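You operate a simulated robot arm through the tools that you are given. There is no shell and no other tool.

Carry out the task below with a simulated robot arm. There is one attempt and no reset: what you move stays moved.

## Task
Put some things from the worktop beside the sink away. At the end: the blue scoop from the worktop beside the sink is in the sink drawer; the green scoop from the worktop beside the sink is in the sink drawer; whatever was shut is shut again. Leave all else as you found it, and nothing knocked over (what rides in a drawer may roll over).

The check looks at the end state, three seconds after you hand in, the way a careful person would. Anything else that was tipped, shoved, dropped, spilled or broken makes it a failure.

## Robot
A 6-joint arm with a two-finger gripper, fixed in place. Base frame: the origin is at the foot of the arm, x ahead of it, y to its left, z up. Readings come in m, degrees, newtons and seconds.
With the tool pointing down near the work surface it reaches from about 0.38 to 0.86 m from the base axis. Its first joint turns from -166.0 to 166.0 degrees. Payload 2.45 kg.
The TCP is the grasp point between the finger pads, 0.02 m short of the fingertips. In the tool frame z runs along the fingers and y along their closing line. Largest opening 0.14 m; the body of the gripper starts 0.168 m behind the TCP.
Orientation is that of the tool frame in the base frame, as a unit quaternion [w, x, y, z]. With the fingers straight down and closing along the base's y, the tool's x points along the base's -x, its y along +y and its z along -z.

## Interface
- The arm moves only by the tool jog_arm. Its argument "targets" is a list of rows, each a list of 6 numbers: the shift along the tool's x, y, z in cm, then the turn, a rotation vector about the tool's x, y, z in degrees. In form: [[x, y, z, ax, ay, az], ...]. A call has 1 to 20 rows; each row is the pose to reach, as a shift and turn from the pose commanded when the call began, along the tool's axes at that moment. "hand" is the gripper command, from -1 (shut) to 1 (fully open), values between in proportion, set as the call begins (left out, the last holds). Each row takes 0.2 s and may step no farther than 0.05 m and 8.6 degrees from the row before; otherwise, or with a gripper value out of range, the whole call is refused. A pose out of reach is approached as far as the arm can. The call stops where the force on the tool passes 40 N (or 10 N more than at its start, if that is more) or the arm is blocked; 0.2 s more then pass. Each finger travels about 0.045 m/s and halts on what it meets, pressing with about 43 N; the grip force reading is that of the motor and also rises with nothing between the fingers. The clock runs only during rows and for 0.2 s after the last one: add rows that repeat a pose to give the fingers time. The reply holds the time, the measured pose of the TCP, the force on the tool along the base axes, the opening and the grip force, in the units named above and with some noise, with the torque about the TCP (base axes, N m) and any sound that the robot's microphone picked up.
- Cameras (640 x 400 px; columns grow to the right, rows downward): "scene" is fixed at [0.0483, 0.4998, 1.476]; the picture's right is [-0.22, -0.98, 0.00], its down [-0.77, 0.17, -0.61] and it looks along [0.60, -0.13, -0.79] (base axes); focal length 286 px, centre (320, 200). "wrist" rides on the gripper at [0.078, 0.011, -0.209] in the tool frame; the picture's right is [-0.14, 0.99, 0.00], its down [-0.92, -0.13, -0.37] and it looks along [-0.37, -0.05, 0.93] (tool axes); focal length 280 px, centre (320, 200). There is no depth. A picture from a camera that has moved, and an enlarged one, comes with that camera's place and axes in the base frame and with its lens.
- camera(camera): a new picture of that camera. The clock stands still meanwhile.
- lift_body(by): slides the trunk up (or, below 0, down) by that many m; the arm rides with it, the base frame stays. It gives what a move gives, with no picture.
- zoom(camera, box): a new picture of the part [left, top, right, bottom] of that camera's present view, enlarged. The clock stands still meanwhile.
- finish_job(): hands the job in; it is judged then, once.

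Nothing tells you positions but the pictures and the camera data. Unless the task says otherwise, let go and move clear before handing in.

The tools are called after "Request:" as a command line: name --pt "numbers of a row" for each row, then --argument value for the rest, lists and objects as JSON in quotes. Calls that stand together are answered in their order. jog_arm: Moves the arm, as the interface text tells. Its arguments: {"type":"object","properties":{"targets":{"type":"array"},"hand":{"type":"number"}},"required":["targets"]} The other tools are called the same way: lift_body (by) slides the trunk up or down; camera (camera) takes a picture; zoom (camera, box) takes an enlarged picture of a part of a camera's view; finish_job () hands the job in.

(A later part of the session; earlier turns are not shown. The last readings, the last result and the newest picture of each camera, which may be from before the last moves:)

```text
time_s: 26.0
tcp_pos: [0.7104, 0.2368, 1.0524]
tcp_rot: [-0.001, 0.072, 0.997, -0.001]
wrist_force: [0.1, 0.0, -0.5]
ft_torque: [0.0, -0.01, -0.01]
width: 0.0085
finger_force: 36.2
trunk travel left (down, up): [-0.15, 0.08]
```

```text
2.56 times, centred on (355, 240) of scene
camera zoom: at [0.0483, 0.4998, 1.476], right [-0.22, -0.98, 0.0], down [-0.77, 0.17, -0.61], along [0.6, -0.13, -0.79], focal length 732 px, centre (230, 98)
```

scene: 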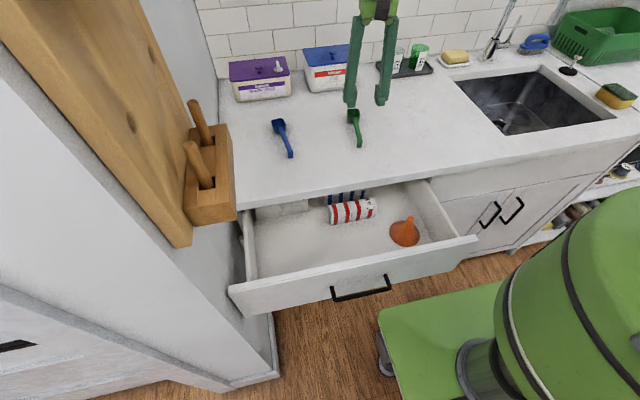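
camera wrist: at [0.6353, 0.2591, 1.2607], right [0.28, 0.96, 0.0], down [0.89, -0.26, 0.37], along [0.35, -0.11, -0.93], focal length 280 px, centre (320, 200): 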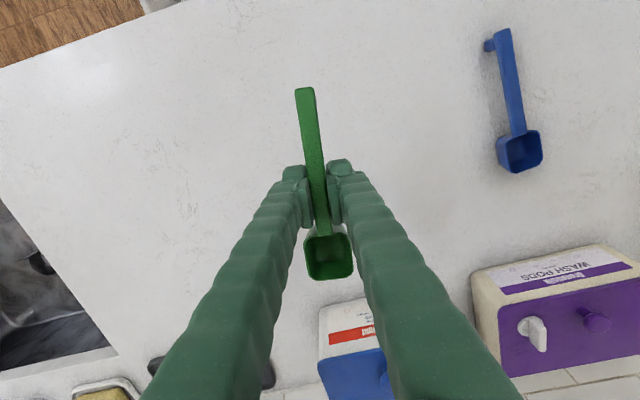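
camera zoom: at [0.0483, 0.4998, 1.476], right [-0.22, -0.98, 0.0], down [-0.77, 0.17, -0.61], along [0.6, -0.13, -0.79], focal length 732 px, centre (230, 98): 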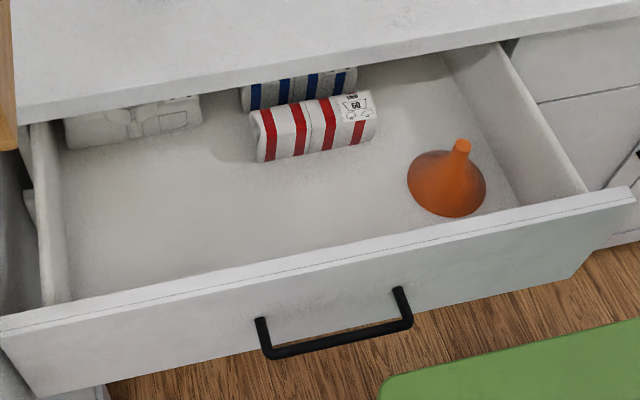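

The green scoop is held securely. I'll carry it over the open drawer, turning so it lies left-to-right.

Request:
jog_arm --pt "2.66 0.31 0 0 0 -8.2" --pt "5.31 0.63 0 0 0 -16.4" --pt "7.97 0.94 0 0 0 -24.6" --pt "10.62 1.25 0 0 0 -32.8" --pt "13.28 1.57 0 0 0 -41.0" --pt "15.94 1.88 0 0 0 -49.2" --pt "18.59 2.19 0 0 0 -57.4" --pt "21.25 2.51 0 0 0 -65.6" --pt "23.9 2.82 0 0 0 -73.8" --pt "26.56 3.13 0 0 0 -82.0" --pt "29.2 3.45 0 0 0 -90.2" --pt "31.87 3.76 0 0 0 -98.3"

Request:
camera --camera "wrist"

Request:
camera --camera "scene"

```text
time_s: 28.6
tcp_pos: [0.3988, 0.3208, 1.0521]
tcp_rot: [0.003, 0.708, -0.706, 0.0]
wrist_force: [0.4, -0.2, -0.1]
ft_torque: [0.0, -0.03, 0.02]
width: 0.0084
finger_force: 36.1
trunk travel left (down, up): [-0.15, 0.08]
```

```text
taken
camera wrist: at [0.3884, 0.2424, 1.2606], right [-0.99, 0.14, 0.0], down [0.13, 0.92, 0.36], along [0.05, 0.36, -0.93], focal length 280 px, centre (320, 200)
```

wrist: 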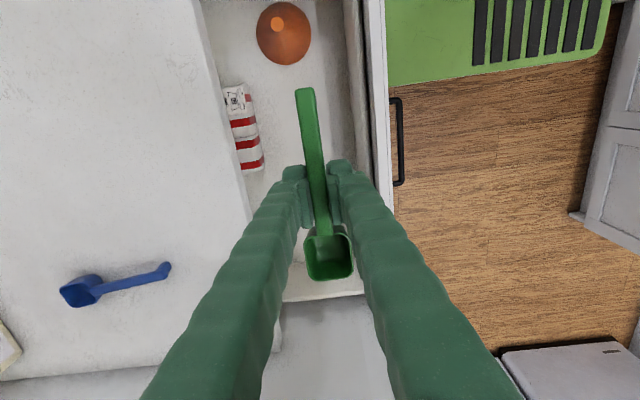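

```text
taken
```

scene: 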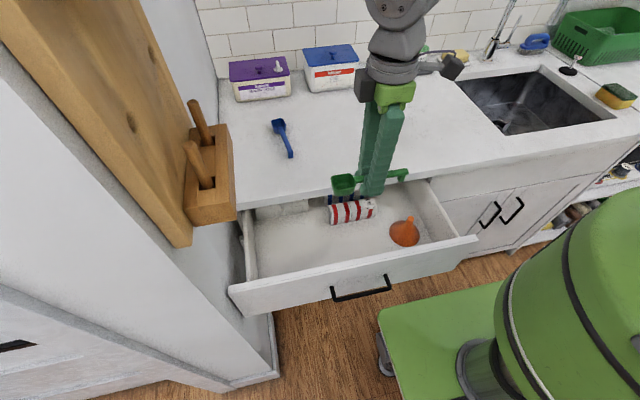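

Request:
zoom --camera "wrist" --box '[200, 0, 420, 300]'

Request:
zoom --camera "scene" --box '[220, 160, 480, 310]'

```text
1.33 times, centred on (310, 150) of wrist
camera zoom: at [0.3884, 0.2424, 1.2606], right [-0.99, 0.14, 0.0], down [0.13, 0.92, 0.36], along [0.05, 0.36, -0.93], focal length 374 px, centre (333, 267)
```

zoom: 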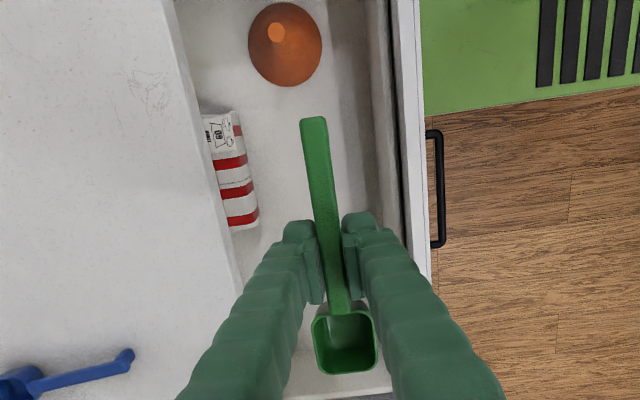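

```text
2.46 times, centred on (350, 235) of scene
camera zoom: at [0.0483, 0.4998, 1.476], right [-0.22, -0.98, 0.0], down [-0.77, 0.17, -0.61], along [0.6, -0.13, -0.79], focal length 704 px, centre (246, 114)
```

zoom: 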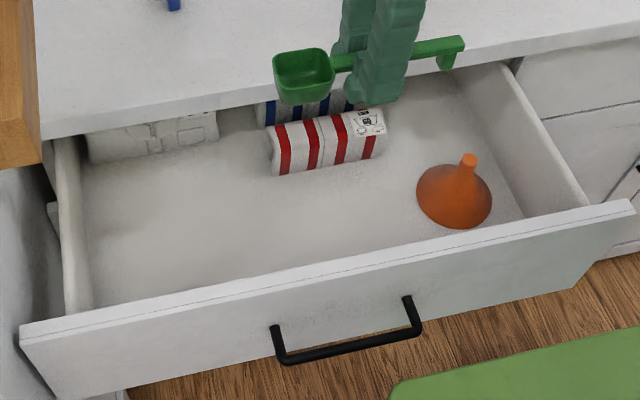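

The scoop hangs over free drawer floor between the funnel and the front wall. I'll lower it in.

Request:
jog_arm --pt "0 -0.5 4 0 0 0" --pt "0 -0.5 8 0 0 0" --pt "0 -0.5 12 0 0 0" --pt "0 -0.5 16 0 0 0" --pt "0 -0.5 20 0 0 0"

Request:
camera --camera "wrist"

Request:
zoom --camera "scene" --box '[220, 160, 480, 310]'

```text
time_s: 29.8
tcp_pos: [0.4091, 0.32, 0.8518]
tcp_rot: [-0.003, -0.706, 0.708, 0.001]
wrist_force: [-0.6, 0.3, -0.5]
ft_torque: [-0.02, 0.0, -0.02]
width: 0.0086
finger_force: 36.0
trunk travel left (down, up): [-0.15, 0.08]
```

```text
taken
camera wrist: at [0.3982, 0.2409, 1.06], right [-0.99, 0.14, 0.0], down [0.13, 0.92, 0.37], along [0.05, 0.36, -0.93], focal length 280 px, centre (320, 200)
```

wrist: 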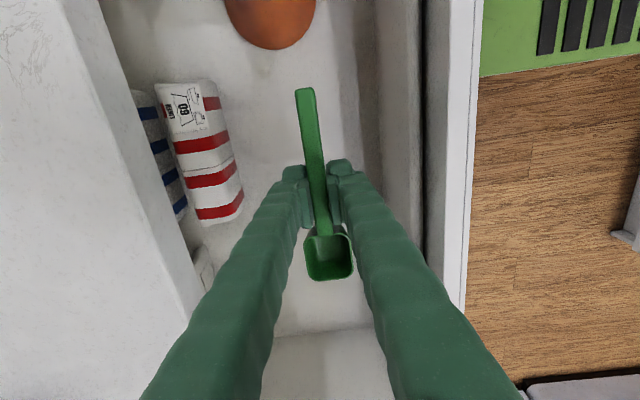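

```text
2.46 times, centred on (350, 235) of scene
camera zoom: at [0.0483, 0.4998, 1.476], right [-0.22, -0.98, 0.0], down [-0.77, 0.17, -0.61], along [0.6, -0.13, -0.79], focal length 704 px, centre (246, 114)
```

zoom: 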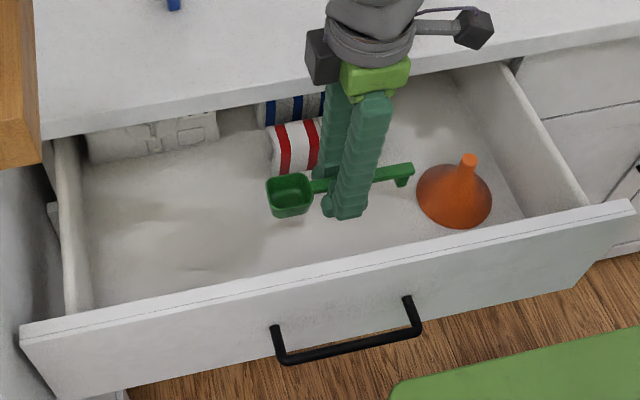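

Request:
jog_arm --pt "0 0 1.2 0 0 0" --pt "0 0 2.4 0 0 0" --pt "0 0 3.6 0 0 0"

Request:
zoom --camera "scene" --box '[220, 160, 480, 310]'

Request:
camera --camera "wrist"

```text
time_s: 30.6
tcp_pos: [0.4049, 0.319, 0.8157]
tcp_rot: [-0.003, -0.707, 0.707, 0.001]
wrist_force: [-0.8, -1.0, 0.2]
ft_torque: [-0.03, 0.0, 0.0]
width: 0.0087
finger_force: 36.1
trunk travel left (down, up): [-0.15, 0.08]
```

```text
2.46 times, centred on (350, 235) of scene
camera zoom: at [0.0483, 0.4998, 1.476], right [-0.22, -0.98, 0.0], down [-0.77, 0.17, -0.61], along [0.6, -0.13, -0.79], focal length 704 px, centre (246, 114)
```

zoom: 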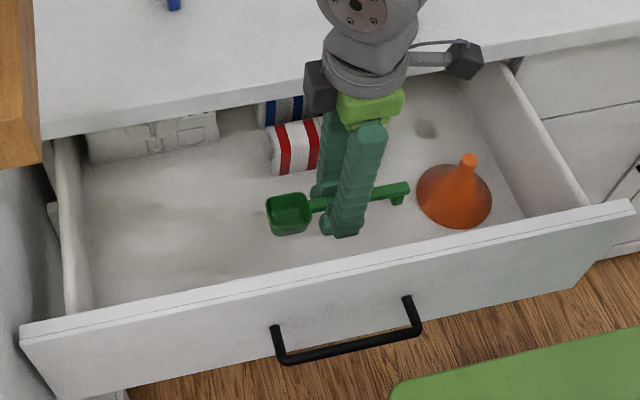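

```text
taken
camera wrist: at [0.3956, 0.2407, 1.0255], right [-0.99, 0.14, 0.0], down [0.13, 0.92, 0.37], along [0.05, 0.36, -0.93], focal length 280 px, centre (320, 200)
```

wrist: 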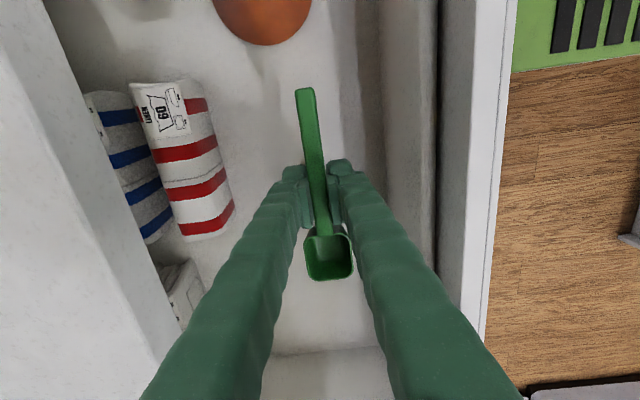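

Request:
jog_arm --pt "0 0 0.5 0 0 0" --pt "0 0 1.0 0 0 0" --pt "0 0 1.5 0 0 0"

Request:
zoom --camera "scene" --box '[270, 200, 430, 300]'

```text
time_s: 31.4
tcp_pos: [0.4047, 0.3179, 0.8028]
tcp_rot: [-0.002, -0.706, 0.708, 0.0]
wrist_force: [0.1, 1.3, -0.6]
ft_torque: [-0.02, -0.01, 0.03]
width: 0.0084
finger_force: 35.5
trunk travel left (down, up): [-0.15, 0.08]
```

```text
4.00 times, centred on (350, 250) of scene
camera zoom: at [0.0483, 0.4998, 1.476], right [-0.22, -0.98, 0.0], down [-0.77, 0.17, -0.61], along [0.6, -0.13, -0.79], focal length 1143 px, centre (200, 0)
```

zoom: 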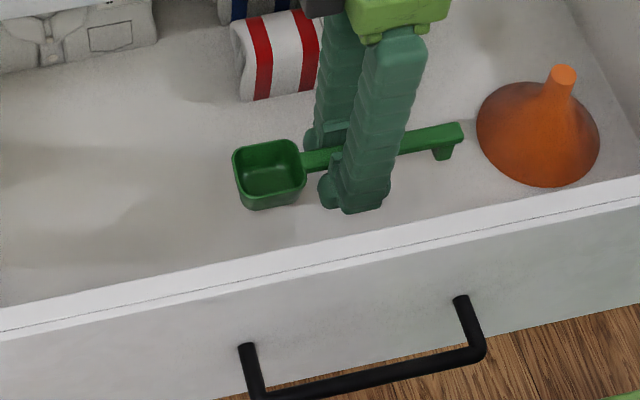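

Request:
jog_arm --pt "0 0 0.4 0 0 0" --pt "0 0 0.8 0 0 0"

Request:
zoom --camera "scene" --box '[270, 200, 430, 300]'

```text
time_s: 32.0
tcp_pos: [0.406, 0.319, 0.7937]
tcp_rot: [0.003, 0.707, -0.707, -0.001]
wrist_force: [-0.7, -0.5, -0.5]
ft_torque: [-0.04, 0.02, 0.0]
width: 0.0085
finger_force: 36.3
trunk travel left (down, up): [-0.15, 0.08]
```

```text
4.00 times, centred on (350, 250) of scene
camera zoom: at [0.0483, 0.4998, 1.476], right [-0.22, -0.98, 0.0], down [-0.77, 0.17, -0.61], along [0.6, -0.13, -0.79], focal length 1143 px, centre (200, 0)
```

zoom: 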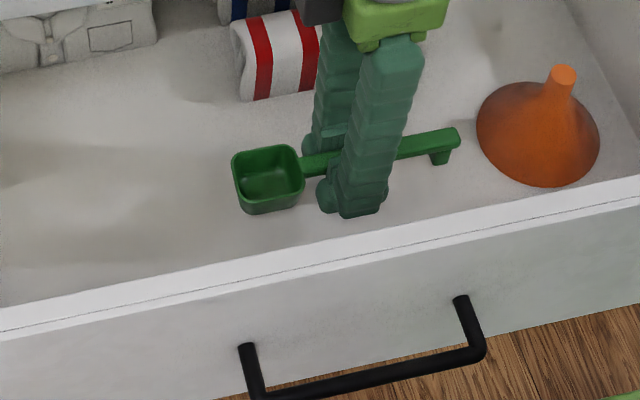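

Request:
jog_arm --pt "0 0 0.4 0 0 0" --pt "0 0 0.8 0 0 0"

Request:
zoom --camera "scene" --box '[270, 200, 430, 300]'

```text
time_s: 32.6
tcp_pos: [0.4049, 0.3195, 0.785]
tcp_rot: [-0.003, -0.707, 0.707, 0.001]
wrist_force: [-0.4, 0.5, -0.5]
ft_torque: [0.01, -0.02, 0.02]
width: 0.0084
finger_force: 36.2
trunk travel left (down, up): [-0.15, 0.08]
```

```text
4.00 times, centred on (350, 250) of scene
camera zoom: at [0.0483, 0.4998, 1.476], right [-0.22, -0.98, 0.0], down [-0.77, 0.17, -0.61], along [0.6, -0.13, -0.79], focal length 1143 px, centre (200, 0)
```

zoom: 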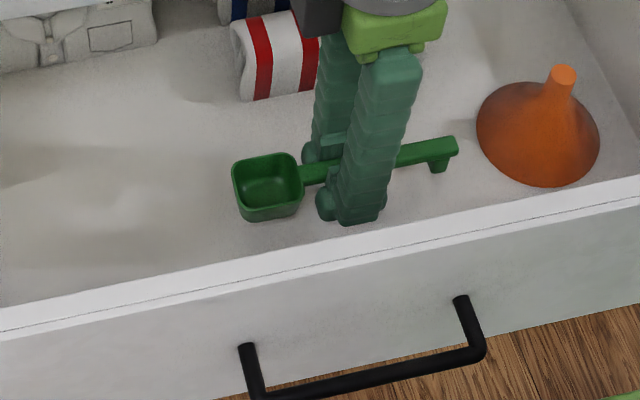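

Request:
jog_arm --pt "0 0 0.3 0 0 0" --pt "0 0 0.6 0 0 0" --pt "0 0 0.9 0 0 0"

Request:
zoom --camera "scene" --box '[270, 200, 430, 300]'

```text
time_s: 33.4
tcp_pos: [0.4057, 0.319, 0.7751]
tcp_rot: [-0.003, -0.707, 0.707, 0.0]
wrist_force: [-0.1, -0.7, 0.3]
ft_torque: [0.04, 0.02, 0.01]
width: 0.0085
finger_force: 35.9
trunk travel left (down, up): [-0.15, 0.08]
```

```text
4.00 times, centred on (350, 250) of scene
camera zoom: at [0.0483, 0.4998, 1.476], right [-0.22, -0.98, 0.0], down [-0.77, 0.17, -0.61], along [0.6, -0.13, -0.79], focal length 1143 px, centre (200, 0)
```

zoom: 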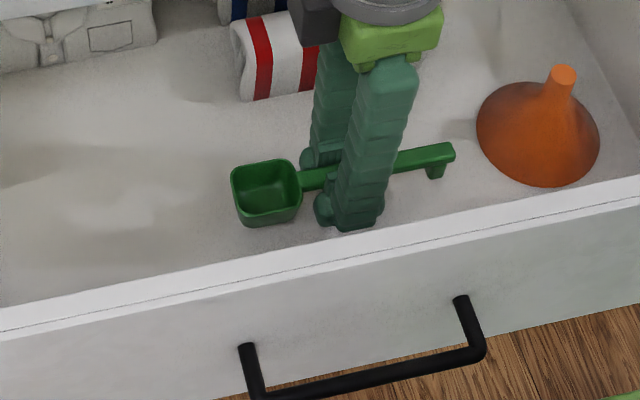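

Request:
jog_arm --pt "0 0 0.3 0 0 0" --pt "0 0 0.6 0 0 0" --pt "0 0 0.9 0 0 0"

Request:
zoom --camera "scene" --box '[270, 200, 430, 300]'

```text
time_s: 34.2
tcp_pos: [0.4042, 0.3194, 0.7669]
tcp_rot: [0.004, 0.707, -0.707, -0.001]
wrist_force: [0.2, -0.5, -0.8]
ft_torque: [-0.04, 0.0, 0.04]
width: 0.0083
finger_force: 36.4
trunk travel left (down, up): [-0.15, 0.08]
```

```text
4.00 times, centred on (350, 250) of scene
camera zoom: at [0.0483, 0.4998, 1.476], right [-0.22, -0.98, 0.0], down [-0.77, 0.17, -0.61], along [0.6, -0.13, -0.79], focal length 1143 px, centre (200, 0)
```

zoom: 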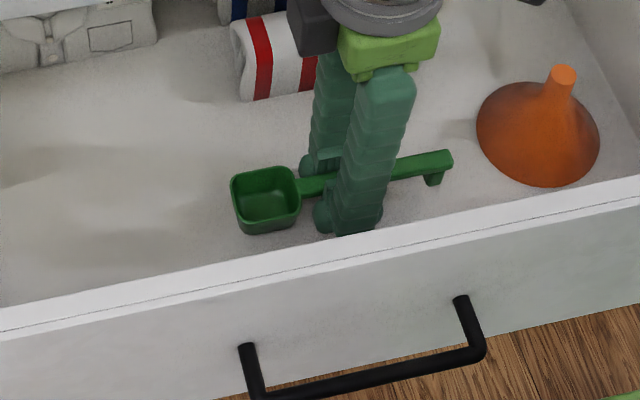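

Request:
jog_arm --pt "0 0 0.3 0 0 0" --pt "0 0 0.6 0 0 0"

Request:
zoom --camera "scene" --box '[270, 200, 430, 300]'

Request:
camera --camera "wrist"

```text
time_s: 34.8
tcp_pos: [0.4049, 0.3189, 0.7616]
tcp_rot: [-0.002, -0.707, 0.707, -0.001]
wrist_force: [-0.5, 0.1, 0.1]
ft_torque: [-0.03, 0.01, 0.0]
width: 0.0085
finger_force: 36.1
trunk travel left (down, up): [-0.15, 0.08]
```

```text
4.00 times, centred on (350, 250) of scene
camera zoom: at [0.0483, 0.4998, 1.476], right [-0.22, -0.98, 0.0], down [-0.77, 0.17, -0.61], along [0.6, -0.13, -0.79], focal length 1143 px, centre (200, 0)
```

zoom: 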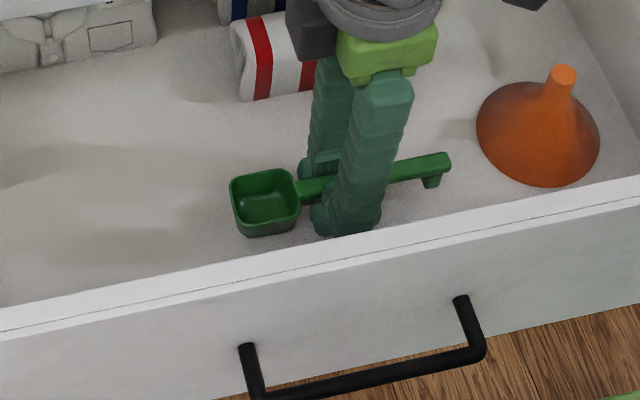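

```text
taken
camera wrist: at [0.3957, 0.241, 0.9698], right [-0.99, 0.14, 0.0], down [0.13, 0.92, 0.37], along [0.05, 0.36, -0.93], focal length 280 px, centre (320, 200)
```

wrist: 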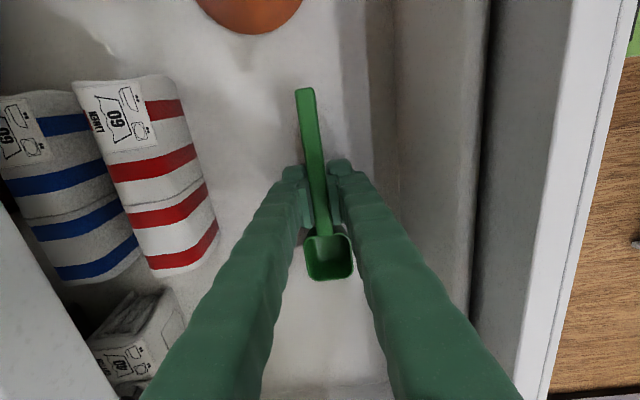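

Request:
jog_arm --pt "0 0 0.25 0 0 0" --pt "0 0 0.5 0 0 0" --pt "0 0 0.75 0 0 0"

Request:
zoom --camera "scene" --box '[270, 200, 430, 300]'

```text
time_s: 35.6
tcp_pos: [0.4053, 0.3186, 0.7538]
tcp_rot: [0.003, 0.708, -0.707, 0.0]
wrist_force: [-0.2, -0.7, 0.6]
ft_torque: [0.02, 0.03, -0.02]
width: 0.0086
finger_force: 35.7
trunk travel left (down, up): [-0.15, 0.08]
```

```text
4.00 times, centred on (350, 250) of scene
camera zoom: at [0.0483, 0.4998, 1.476], right [-0.22, -0.98, 0.0], down [-0.77, 0.17, -0.61], along [0.6, -0.13, -0.79], focal length 1143 px, centre (200, 0)
```

zoom: 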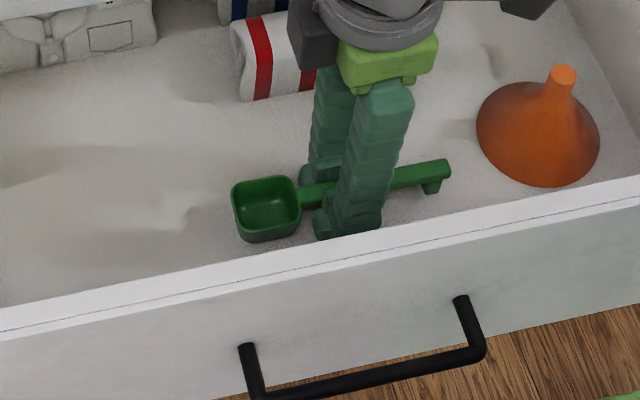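

Request:
jog_arm --pt "0 0 0.2 0 0 0" --pt "0 0 0.4 0 0 0" --pt "0 0 0.6 0 0 0"

Request:
zoom --camera "scene" --box '[270, 200, 430, 300]'

```text
time_s: 36.4
tcp_pos: [0.4047, 0.3163, 0.7465]
tcp_rot: [0.002, 0.708, -0.707, 0.0]
wrist_force: [-0.4, 0.1, -0.2]
ft_torque: [0.01, -0.02, -0.01]
width: 0.0082
finger_force: 36.0
trunk travel left (down, up): [-0.15, 0.08]
```

```text
4.00 times, centred on (350, 250) of scene
camera zoom: at [0.0483, 0.4998, 1.476], right [-0.22, -0.98, 0.0], down [-0.77, 0.17, -0.61], along [0.6, -0.13, -0.79], focal length 1143 px, centre (200, 0)
```

zoom: 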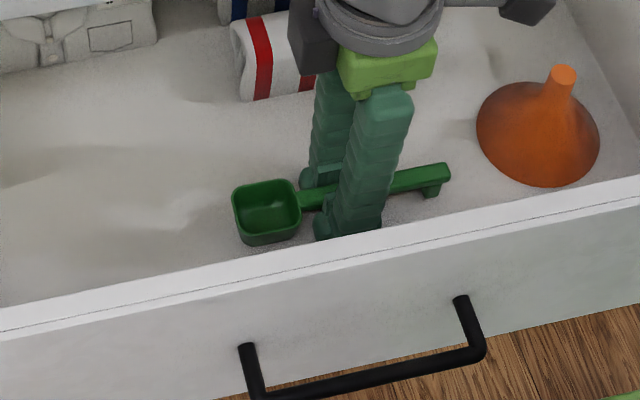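

Request:
jog_arm --pt "0 0 0.2 0 0 0" --pt "0 0 0.4 0 0 0" --pt "0 0 0.6 0 0 0"

Request:
zoom --camera "wrist" --box '[240, 60, 420, 300]'

Request:
zoom --camera "scene" --box '[310, 225, 400, 275]'

```text
time_s: 37.2
tcp_pos: [0.4042, 0.3172, 0.7414]
tcp_rot: [-0.003, -0.706, 0.708, 0.0]
wrist_force: [0.9, -4.1, 19.7]
ft_torque: [-0.46, -0.02, -0.03]
width: 0.0085
finger_force: 36.1
trunk travel left (down, up): [-0.15, 0.08]
```

```text
1.67 times, centred on (330, 180) of wrist
camera zoom: at [0.3942, 0.2393, 0.9514], right [-0.99, 0.14, 0.0], down [0.13, 0.92, 0.37], along [0.05, 0.36, -0.93], focal length 467 px, centre (303, 233)
```

zoom: 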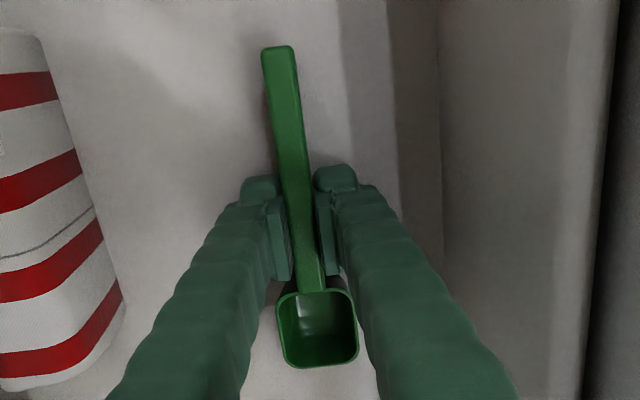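

```text
7.11 times, centred on (355, 250) of scene
camera zoom: at [0.0483, 0.4998, 1.476], right [-0.22, -0.98, 0.0], down [-0.77, 0.17, -0.61], along [0.6, -0.13, -0.79], focal length 2032 px, centre (71, -156)
```

zoom: 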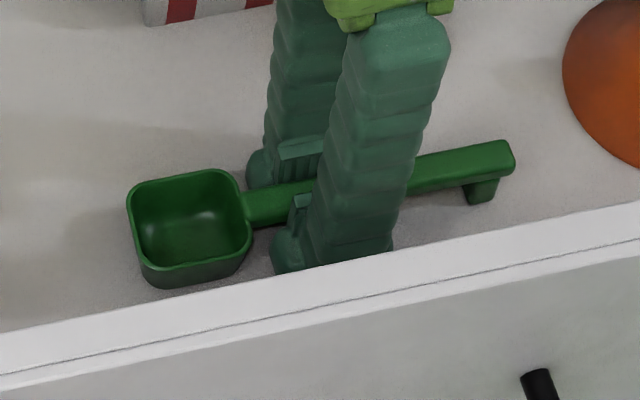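

The scoop has touched the drawer floor. I'll ease up slightly, open the fingers a little and rise straight up.

Request:
jog_arm --pt "0 0 -0.2 0 0 0" --pt "0 0 -0.2 0 0 0" --pt "0 0 -0.2 0 0 0" --pt "0 0 -0.2 0 0 0" --hand -0.65

Request:
zoom --camera "wrist" --box '[240, 60, 420, 300]'

```text
time_s: 38.2
tcp_pos: [0.4044, 0.3178, 0.7433]
tcp_rot: [-0.003, -0.707, 0.707, 0.0]
wrist_force: [-0.1, 0.3, -0.7]
ft_torque: [-0.02, -0.03, 0.02]
width: 0.0246
finger_force: 0.1
trunk travel left (down, up): [-0.15, 0.08]
```

```text
1.67 times, centred on (330, 180) of wrist
camera zoom: at [0.3944, 0.2398, 0.9516], right [-0.99, 0.14, 0.0], down [0.13, 0.92, 0.36], along [0.05, 0.36, -0.93], focal length 467 px, centre (303, 233)
```

zoom: 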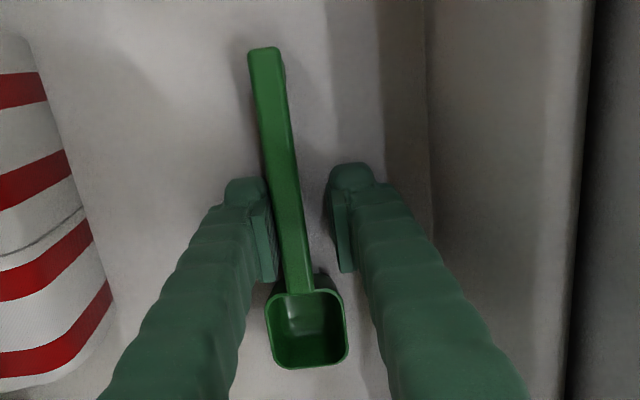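

Request:
jog_arm --pt "0 -0.4 0 0 0 0" --pt "0 -0.4 -0.5 0 0 0" --pt "0 -0.4 -2 0 0 0" --pt "0 -0.4 -5 0 0 0" --pt "0 -0.4 -9 0 0 0" --pt "0 -0.4 -13.5 0 0 0" --pt "0 -0.4 -18 0 0 0" --pt "0 -0.4 -22.5 0 0 0" --pt "0 -0.4 -27 0 0 0" --pt "0 -0.4 -31 0 0 0"

Request:
camera --camera "wrist"

Request:
camera --camera "scene"

```text
time_s: 40.4
tcp_pos: [0.4102, 0.3182, 1.0568]
tcp_rot: [-0.004, -0.707, 0.707, 0.001]
wrist_force: [0.2, -1.1, 0.0]
ft_torque: [0.03, -0.02, 0.0]
width: 0.0245
finger_force: 0.1
trunk travel left (down, up): [-0.15, 0.08]
```

```text
taken
camera wrist: at [0.4002, 0.2394, 1.2654], right [-0.99, 0.14, 0.0], down [0.13, 0.92, 0.36], along [0.05, 0.36, -0.93], focal length 280 px, centre (320, 200)
```

wrist: 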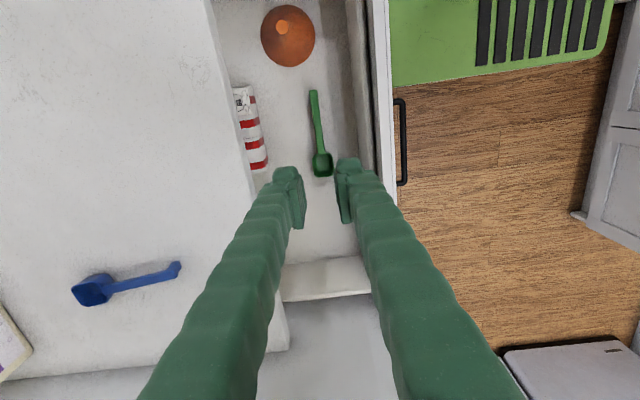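

```text
taken
```

scene: 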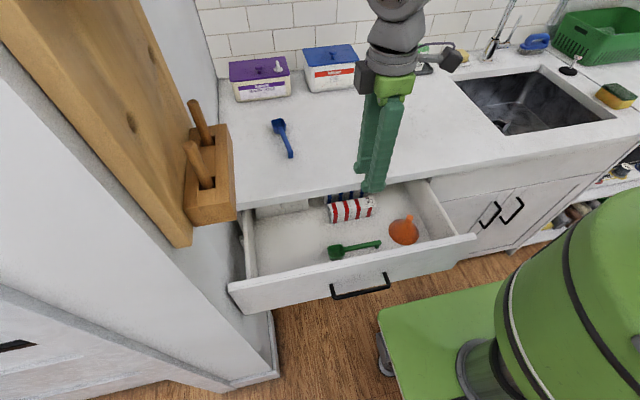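

The green scoop is lying in the drawer. Next is the blue one: I'll turn back and hover over its handle near (0.66, 0.455).

Request:
jog_arm --pt "-1.25 -2.27 0.25 0 0 7.5" --pt "-2.49 -4.55 0.49 0 0 15.0" --pt "-3.74 -6.82 0.74 0 0 22.5" --pt "-4.98 -9.09 0.98 0 0 30.0" --pt "-6.23 -11.36 1.23 0 0 37.5" --pt "-7.47 -13.64 1.47 0 0 45.1" --pt "-8.72 -15.91 1.72 0 0 52.6" --pt "-9.96 -18.18 1.96 0 0 60.1" --pt "-11.2 -20.45 2.2 0 0 67.6" --pt "-12.45 -22.73 2.45 0 0 75.1" --pt "-13.7 -25.0 2.7 0 0 82.6" --hand -0.3

Request:
camera --camera "wrist"

Request:
camera --camera "scene"

```text
time_s: 42.8
tcp_pos: [0.6625, 0.459, 1.0255]
tcp_rot: [-0.002, -0.062, 0.998, -0.001]
wrist_force: [0.2, 0.2, -0.2]
ft_torque: [-0.01, 0.03, 0.02]
width: 0.0491
finger_force: 0.1
trunk travel left (down, up): [-0.15, 0.08]
```

```text
taken
camera wrist: at [0.5837, 0.4584, 1.2335], right [0.01, 1.0, 0.0], down [0.93, -0.01, 0.36], along [0.36, -0.01, -0.93], focal length 280 px, centre (320, 200)
```

wrist: 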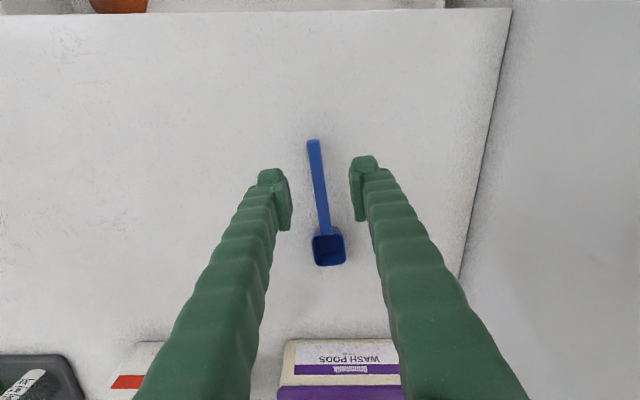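

```text
taken
```

scene: 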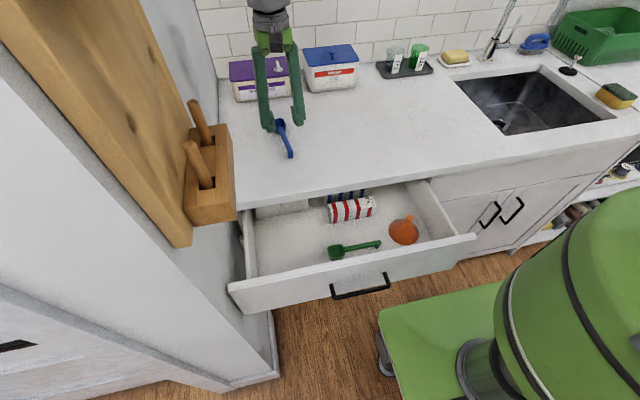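

The blue handle lies along the tool axis, offset about −6 mm. I'll move to the grasp point near the bowl and lower part-way.

Request:
jog_arm --pt "-2.0 -0.3 1.0 0 0 0" --pt "-4.1 -0.6 2.5 0 0 0" --pt "-4.1 -0.6 5.0 0 0 0" --pt "-4.1 -0.6 7.5 0 0 0"

Request:
zoom --camera "wrist" --box '[240, 60, 400, 260]'

Request:
zoom --camera "scene" --box '[230, 80, 340, 165]'

```text
time_s: 43.8
tcp_pos: [0.702, 0.4542, 0.9492]
tcp_rot: [-0.002, -0.064, 0.998, -0.002]
wrist_force: [-0.5, -0.2, 0.3]
ft_torque: [0.04, 0.03, 0.02]
width: 0.0491
finger_force: 0.0
trunk travel left (down, up): [-0.15, 0.08]
```

```text
2.00 times, centred on (320, 160) of wrist
camera zoom: at [0.6244, 0.4548, 1.1583], right [0.01, 1.0, 0.0], down [0.93, -0.01, 0.36], along [0.36, -0.01, -0.93], focal length 561 px, centre (320, 280)
```

zoom: 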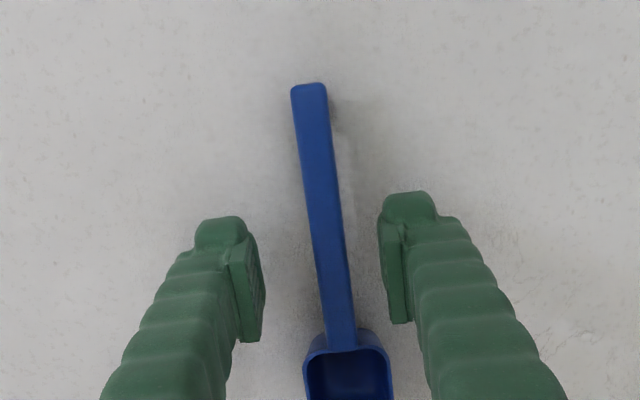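

```text
4.71 times, centred on (285, 122) of scene
camera zoom: at [0.0483, 0.4998, 1.476], right [-0.22, -0.98, 0.0], down [-0.77, 0.17, -0.61], along [0.6, -0.13, -0.79], focal length 1345 px, centre (485, 565)
```

zoom: 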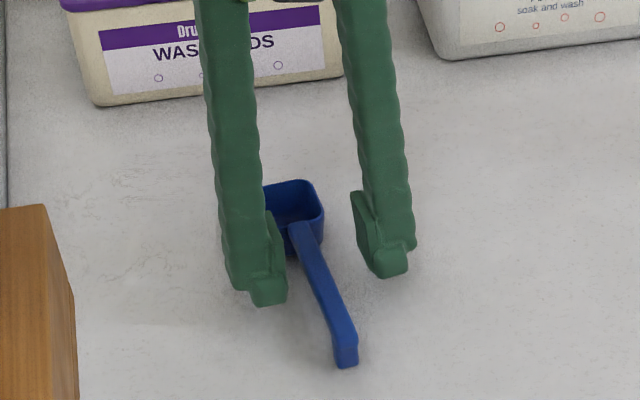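

Request:
jog_arm --pt "0 0.2 0.6 0 0 0" --pt "0 0.2 1.2 0 0 0" --pt "0 0.2 1.75 0 0 0"

Request:
zoom --camera "wrist" --box '[240, 60, 400, 260]'

```text
time_s: 44.6
tcp_pos: [0.7013, 0.4566, 0.9334]
tcp_rot: [-0.002, -0.064, 0.998, -0.003]
wrist_force: [-0.1, -0.2, -0.1]
ft_torque: [0.02, -0.01, 0.01]
width: 0.0488
finger_force: 0.0
trunk travel left (down, up): [-0.15, 0.08]
```

```text
2.00 times, centred on (320, 160) of wrist
camera zoom: at [0.6229, 0.457, 1.1416], right [0.01, 1.0, 0.0], down [0.93, -0.01, 0.36], along [0.36, -0.01, -0.93], focal length 561 px, centre (320, 280)
```

zoom: 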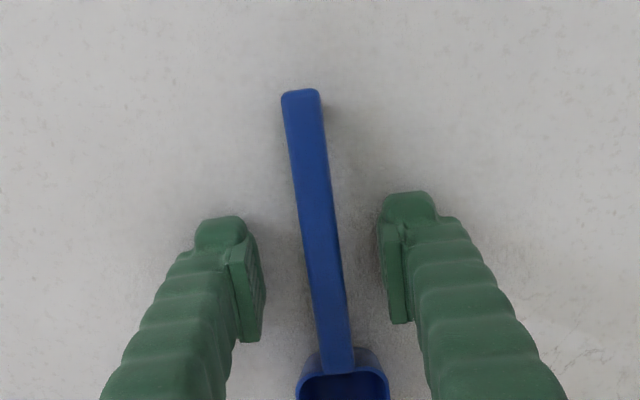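

The blue handle is centred between the pads at the same height as before. Closing.

Request:
jog_arm --pt "0 0 0.1 0 0 0" --pt "0 0 0.1 0 0 0" --pt "0 0 0.1 0 0 0" --pt "0 0 0.1 0 0 0" --pt "0 0 0.1 0 0 0" --hand -1

Request:
zoom --camera "wrist" --box '[240, 60, 400, 260]'

```text
time_s: 45.8
tcp_pos: [0.7017, 0.4563, 0.9322]
tcp_rot: [-0.002, -0.064, 0.998, -0.002]
wrist_force: [0.6, 0.0, -0.8]
ft_torque: [0.0, 0.0, 0.0]
width: 0.0087
finger_force: 36.5
trunk travel left (down, up): [-0.15, 0.08]
```

```text
2.00 times, centred on (320, 160) of wrist
camera zoom: at [0.6231, 0.4577, 1.1405], right [0.01, 1.0, 0.0], down [0.93, -0.01, 0.36], along [0.36, -0.01, -0.93], focal length 561 px, centre (320, 280)
```

zoom: 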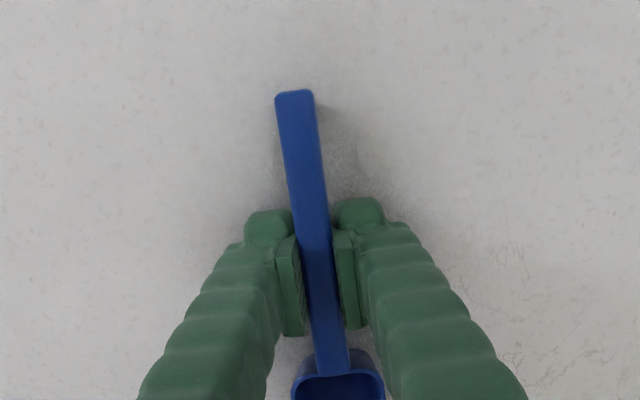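

The blue scoop is gripped. Before carrying it over, I want a better idea of where the knife block on the left wall is, so the scoop won't touch it.

Request:
jog_arm --pt "0 0 -1 0 0 0" --pt "0 0 -3 0 0 0" --pt "0 0 -6 0 0 0" --pt "0 0 -9 0 0 0" --pt "0 0 -11 0 0 0"

Request:
zoom --camera "scene" --box '[110, 70, 290, 260]'

Request:
camera --camera "wrist"

```text
time_s: 47.0
tcp_pos: [0.7002, 0.4613, 1.0432]
tcp_rot: [-0.003, -0.064, 0.998, -0.002]
wrist_force: [-0.1, 0.0, -0.5]
ft_torque: [-0.01, -0.02, 0.02]
width: 0.0088
finger_force: 36.5
trunk travel left (down, up): [-0.15, 0.08]
```

```text
2.11 times, centred on (200, 165) of scene
camera zoom: at [0.0483, 0.4998, 1.476], right [-0.22, -0.98, 0.0], down [-0.77, 0.17, -0.61], along [0.6, -0.13, -0.79], focal length 602 px, centre (573, 274)
```

zoom: 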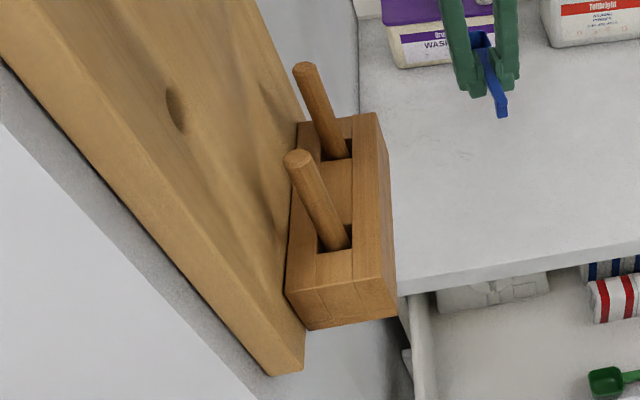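

```text
taken
camera wrist: at [0.6228, 0.4609, 1.2511], right [0.01, 1.0, 0.0], down [0.93, -0.01, 0.36], along [0.36, -0.01, -0.93], focal length 280 px, centre (320, 200)
```

wrist: 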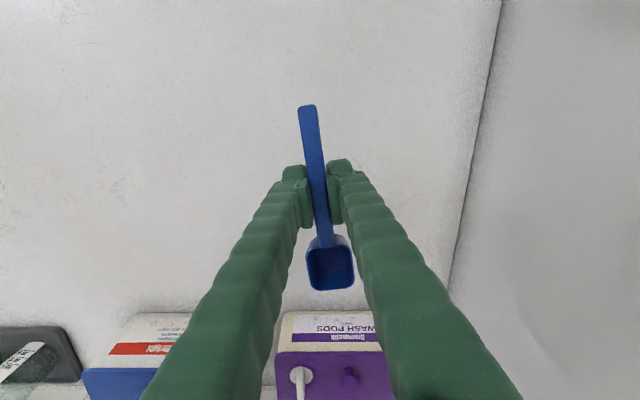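

The block's outer face is at about y≈0.565 with its bottom near z≈1.13. I'll carry the scoop at y≈0.40, lower it, and only then shift left inside the drawer.

Request:
jog_arm --pt "3.34 -0.25 0 0 0 -7.56" --pt "6.68 -0.51 0 0 0 -15.1" --pt "10.01 -0.76 0 0 0 -22.7" --pt "13.35 -1.01 0 0 0 -30.2" --pt "16.69 -1.27 0 0 0 -37.8" --pt "20.03 -1.52 0 0 0 -45.3" --pt "23.36 -1.77 0 0 0 -52.9" --pt "26.7 -2.03 0 0 0 -60.5" --pt "30.04 -2.28 0 0 0 -68.0"

Request:
camera --camera "wrist"

Request:
camera --camera "scene"

```text
time_s: 49.0
tcp_pos: [0.4089, 0.399, 1.0434]
tcp_rot: [-0.002, -0.612, 0.791, 0.001]
wrist_force: [0.3, -0.3, -0.7]
ft_torque: [0.0, -0.04, 0.01]
width: 0.0085
finger_force: 36.4
trunk travel left (down, up): [-0.15, 0.08]
```

```text
taken
camera wrist: at [0.3785, 0.3247, 1.2528], right [-0.92, 0.38, 0.0], down [0.36, 0.86, 0.36], along [0.14, 0.34, -0.93], focal length 280 px, centre (320, 200)
```

wrist: 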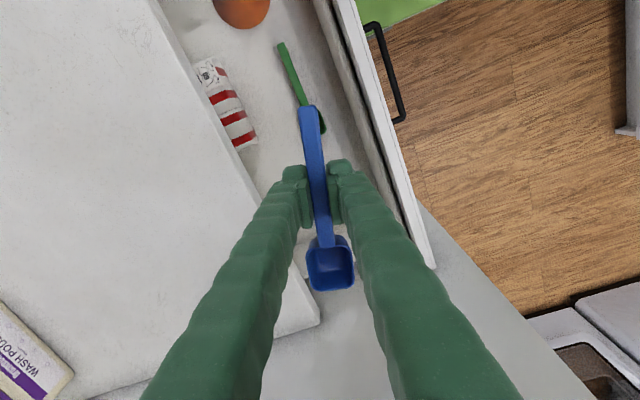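

```text
taken
```

scene: 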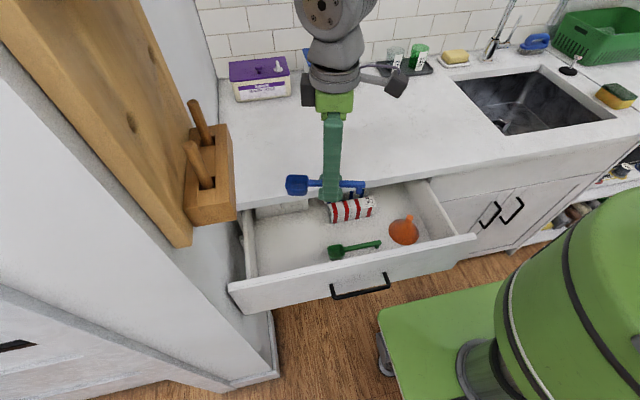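

Request:
jog_arm --pt "0 0 3.8 0 0 0" --pt "0 0 7.6 0 0 0" --pt "0 0 11.4 0 0 0" --pt "0 0 15.2 0 0 0" --pt "0 0 19.0 0 0 0" --pt "0 0 21.5 0 0 0"

Request:
camera --camera "wrist"

Request:
camera --camera "scene"

```text
time_s: 50.4
tcp_pos: [0.4035, 0.397, 0.8264]
tcp_rot: [-0.003, -0.612, 0.791, -0.001]
wrist_force: [-0.1, -0.3, -1.0]
ft_torque: [0.03, -0.01, -0.02]
width: 0.0085
finger_force: 36.2
trunk travel left (down, up): [-0.15, 0.08]
```

```text
taken
camera wrist: at [0.3748, 0.3241, 1.0346], right [-0.92, 0.38, 0.0], down [0.36, 0.86, 0.36], along [0.14, 0.34, -0.93], focal length 280 px, centre (320, 200)
```

wrist: 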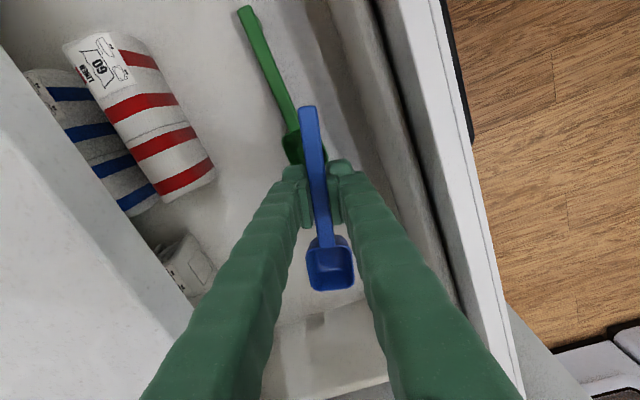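

```text
taken
```

scene: 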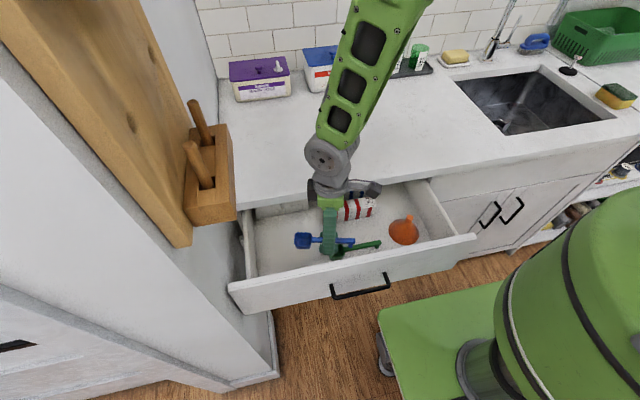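

Safe so far. Now I'll shift about 7 cm left inside the drawer and lower further.

Request:
jog_arm --pt "-2.3 0.6 0 0 0 0" --pt "-4.6 1.2 0 0 0 0" --pt "-6.8 1.76 0 0 0 0" --pt "-6.8 1.76 2.0 0 0 0" --pt "-6.8 1.76 4.0 0 0 0" --pt "-6.8 1.76 5.5 0 0 0"

Request:
camera --camera "wrist"

Request:
zoom --camera "scene" --box '[220, 160, 420, 310]'

```text
time_s: 51.8
tcp_pos: [0.4053, 0.4659, 0.7713]
tcp_rot: [-0.003, -0.612, 0.791, 0.0]
wrist_force: [-1.0, -0.5, -0.9]
ft_torque: [-0.02, -0.02, 0.01]
width: 0.0086
finger_force: 36.6
trunk travel left (down, up): [-0.15, 0.08]
```

```text
taken
camera wrist: at [0.3756, 0.3931, 0.9806], right [-0.92, 0.38, 0.0], down [0.36, 0.86, 0.36], along [0.14, 0.34, -0.93], focal length 280 px, centre (320, 200)
```

wrist: 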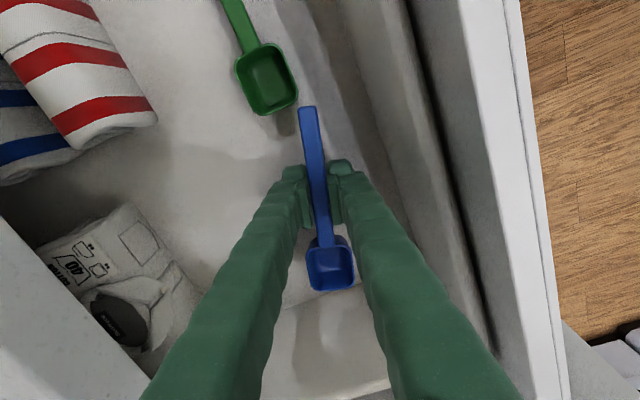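

```text
2.67 times, centred on (320, 235) of scene
camera zoom: at [0.0483, 0.4998, 1.476], right [-0.22, -0.98, 0.0], down [-0.77, 0.17, -0.61], along [0.6, -0.13, -0.79], focal length 762 px, centre (320, 107)
```

zoom: 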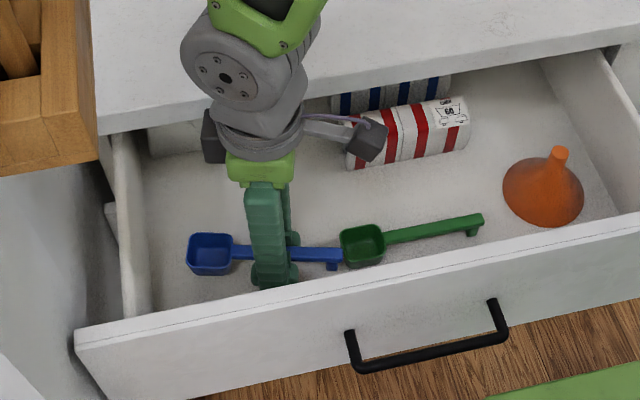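

The blue handle end clears the green bowl. I'll lower the last 3 cm gently.

Request:
jog_arm --pt "0 0 0.8 0 0 0" --pt "0 0 1.6 0 0 0" --pt "0 0 2.2 0 0 0" --pt "0 0 2.6 0 0 0"

Request:
zoom --camera "scene" --box '[270, 220, 390, 290]'

```text
time_s: 52.8
tcp_pos: [0.4054, 0.4664, 0.7467]
tcp_rot: [-0.002, -0.611, 0.792, 0.0]
wrist_force: [0.3, 0.4, 0.7]
ft_torque: [-0.03, 0.01, -0.01]
width: 0.0084
finger_force: 36.7
trunk travel left (down, up): [-0.15, 0.08]
```

```text
5.33 times, centred on (330, 255) of scene
camera zoom: at [0.0483, 0.4998, 1.476], right [-0.22, -0.98, 0.0], down [-0.77, 0.17, -0.61], along [0.6, -0.13, -0.79], focal length 1524 px, centre (267, -93)
```

zoom: 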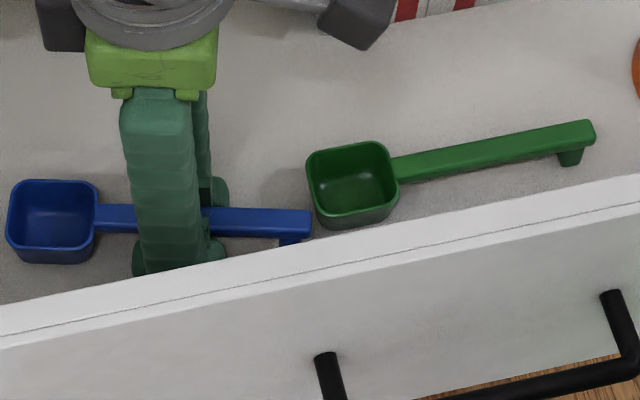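

Request:
jog_arm --pt "0 0 0.15 0 0 0" --pt "0 0 0.3 0 0 0"

```text
time_s: 53.4
tcp_pos: [0.4049, 0.4654, 0.7439]
tcp_rot: [-0.002, -0.611, 0.791, 0.0]
wrist_force: [0.4, -0.1, 0.9]
ft_torque: [-0.03, -0.02, -0.02]
width: 0.0083
finger_force: 36.0
trunk travel left (down, up): [-0.15, 0.08]
```

Request:
jog_arm --pt "0 0 0 0 0 0" --pt "0 0 0 0 0 0" --pt "0 0 0 0 0 0" --pt "0 0 0 0 0 0" --hand -0.65

Request:
zoom --camera "wrist" --box '[240, 60, 420, 300]'

Request:
zoom --camera "scene" --box '[270, 220, 390, 290]'

```text
time_s: 54.4
tcp_pos: [0.4047, 0.4666, 0.7434]
tcp_rot: [-0.003, -0.611, 0.791, 0.001]
wrist_force: [0.5, 0.5, -0.2]
ft_torque: [-0.01, 0.0, -0.02]
width: 0.0247
finger_force: 0.0
trunk travel left (down, up): [-0.15, 0.08]
```

```text
1.67 times, centred on (330, 180) of wrist
camera zoom: at [0.3762, 0.393, 0.9525], right [-0.92, 0.38, 0.0], down [0.36, 0.86, 0.36], along [0.14, 0.34, -0.93], focal length 467 px, centre (303, 233)
```

zoom: 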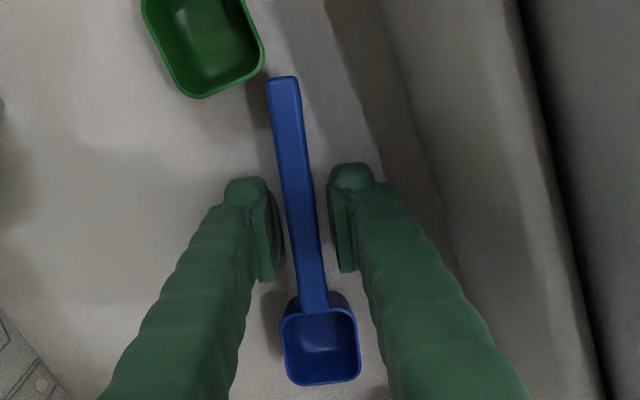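

```text
5.33 times, centred on (330, 255) of scene
camera zoom: at [0.0483, 0.4998, 1.476], right [-0.22, -0.98, 0.0], down [-0.77, 0.17, -0.61], along [0.6, -0.13, -0.79], focal length 1524 px, centre (267, -93)
```

zoom: 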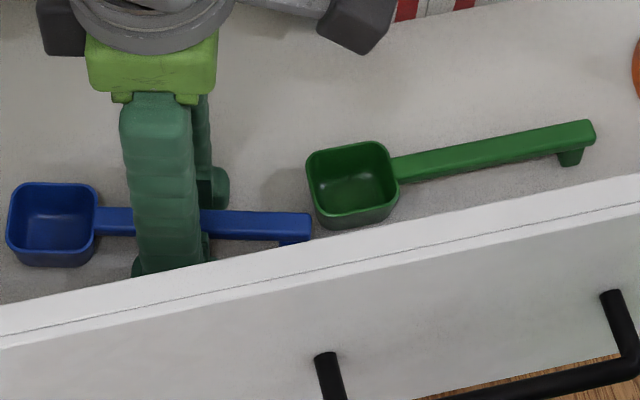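

The blue scoop rests free on the drawer floor. I'll rise out, first to mid height, then right, away from the knife block, then up.

Request:
jog_arm --pt "0 0 -1.0 0 0 0" --pt "0 0 -3.5 0 0 0" --pt "0 0 -7 0 0 0" --pt "0 0 -10.5 0 0 0" --pt "4 -1.03 -10.5 0 0 0" --pt "8 -2.06 -10.5 0 0 0" --pt "11.9 -3.09 -10.5 0 0 0" --pt "11.9 -3.09 -15 0 0 0" --pt "11.9 -3.09 -19.5 0 0 0" --pt "11.9 -3.09 -24 0 0 0" --pt "11.9 -3.09 -28 0 0 0"

Request:
camera --camera "wrist"

Request:
camera --camera "scene"

```text
time_s: 56.8
tcp_pos: [0.4065, 0.3459, 1.0242]
tcp_rot: [-0.004, -0.611, 0.791, 0.0]
wrist_force: [0.7, 0.6, 1.2]
ft_torque: [0.0, -0.03, 0.01]
width: 0.0248
finger_force: 0.1
trunk travel left (down, up): [-0.15, 0.08]
```

```text
taken
camera wrist: at [0.3772, 0.2732, 1.2327], right [-0.92, 0.38, 0.0], down [0.36, 0.86, 0.36], along [0.14, 0.34, -0.93], focal length 280 px, centre (320, 200)
```

wrist: 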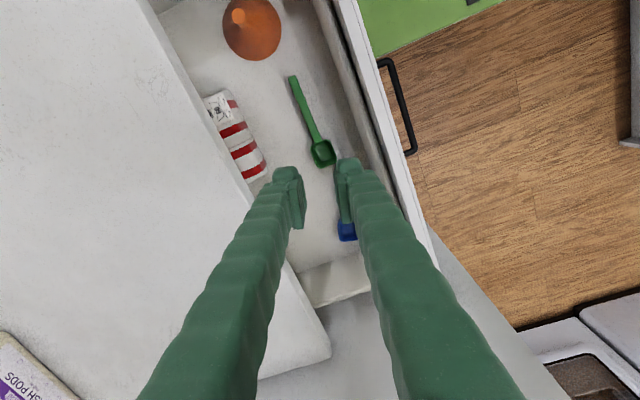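

```text
taken
```

scene: 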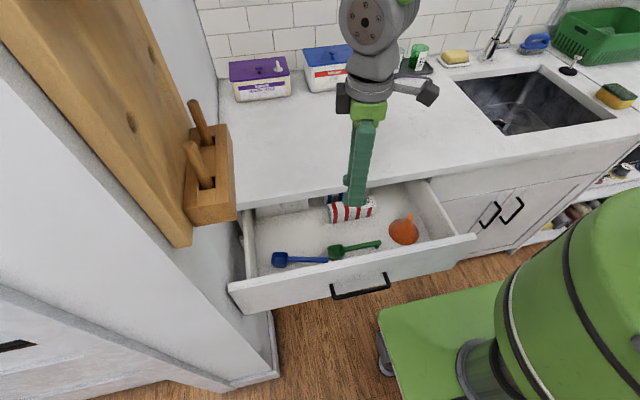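

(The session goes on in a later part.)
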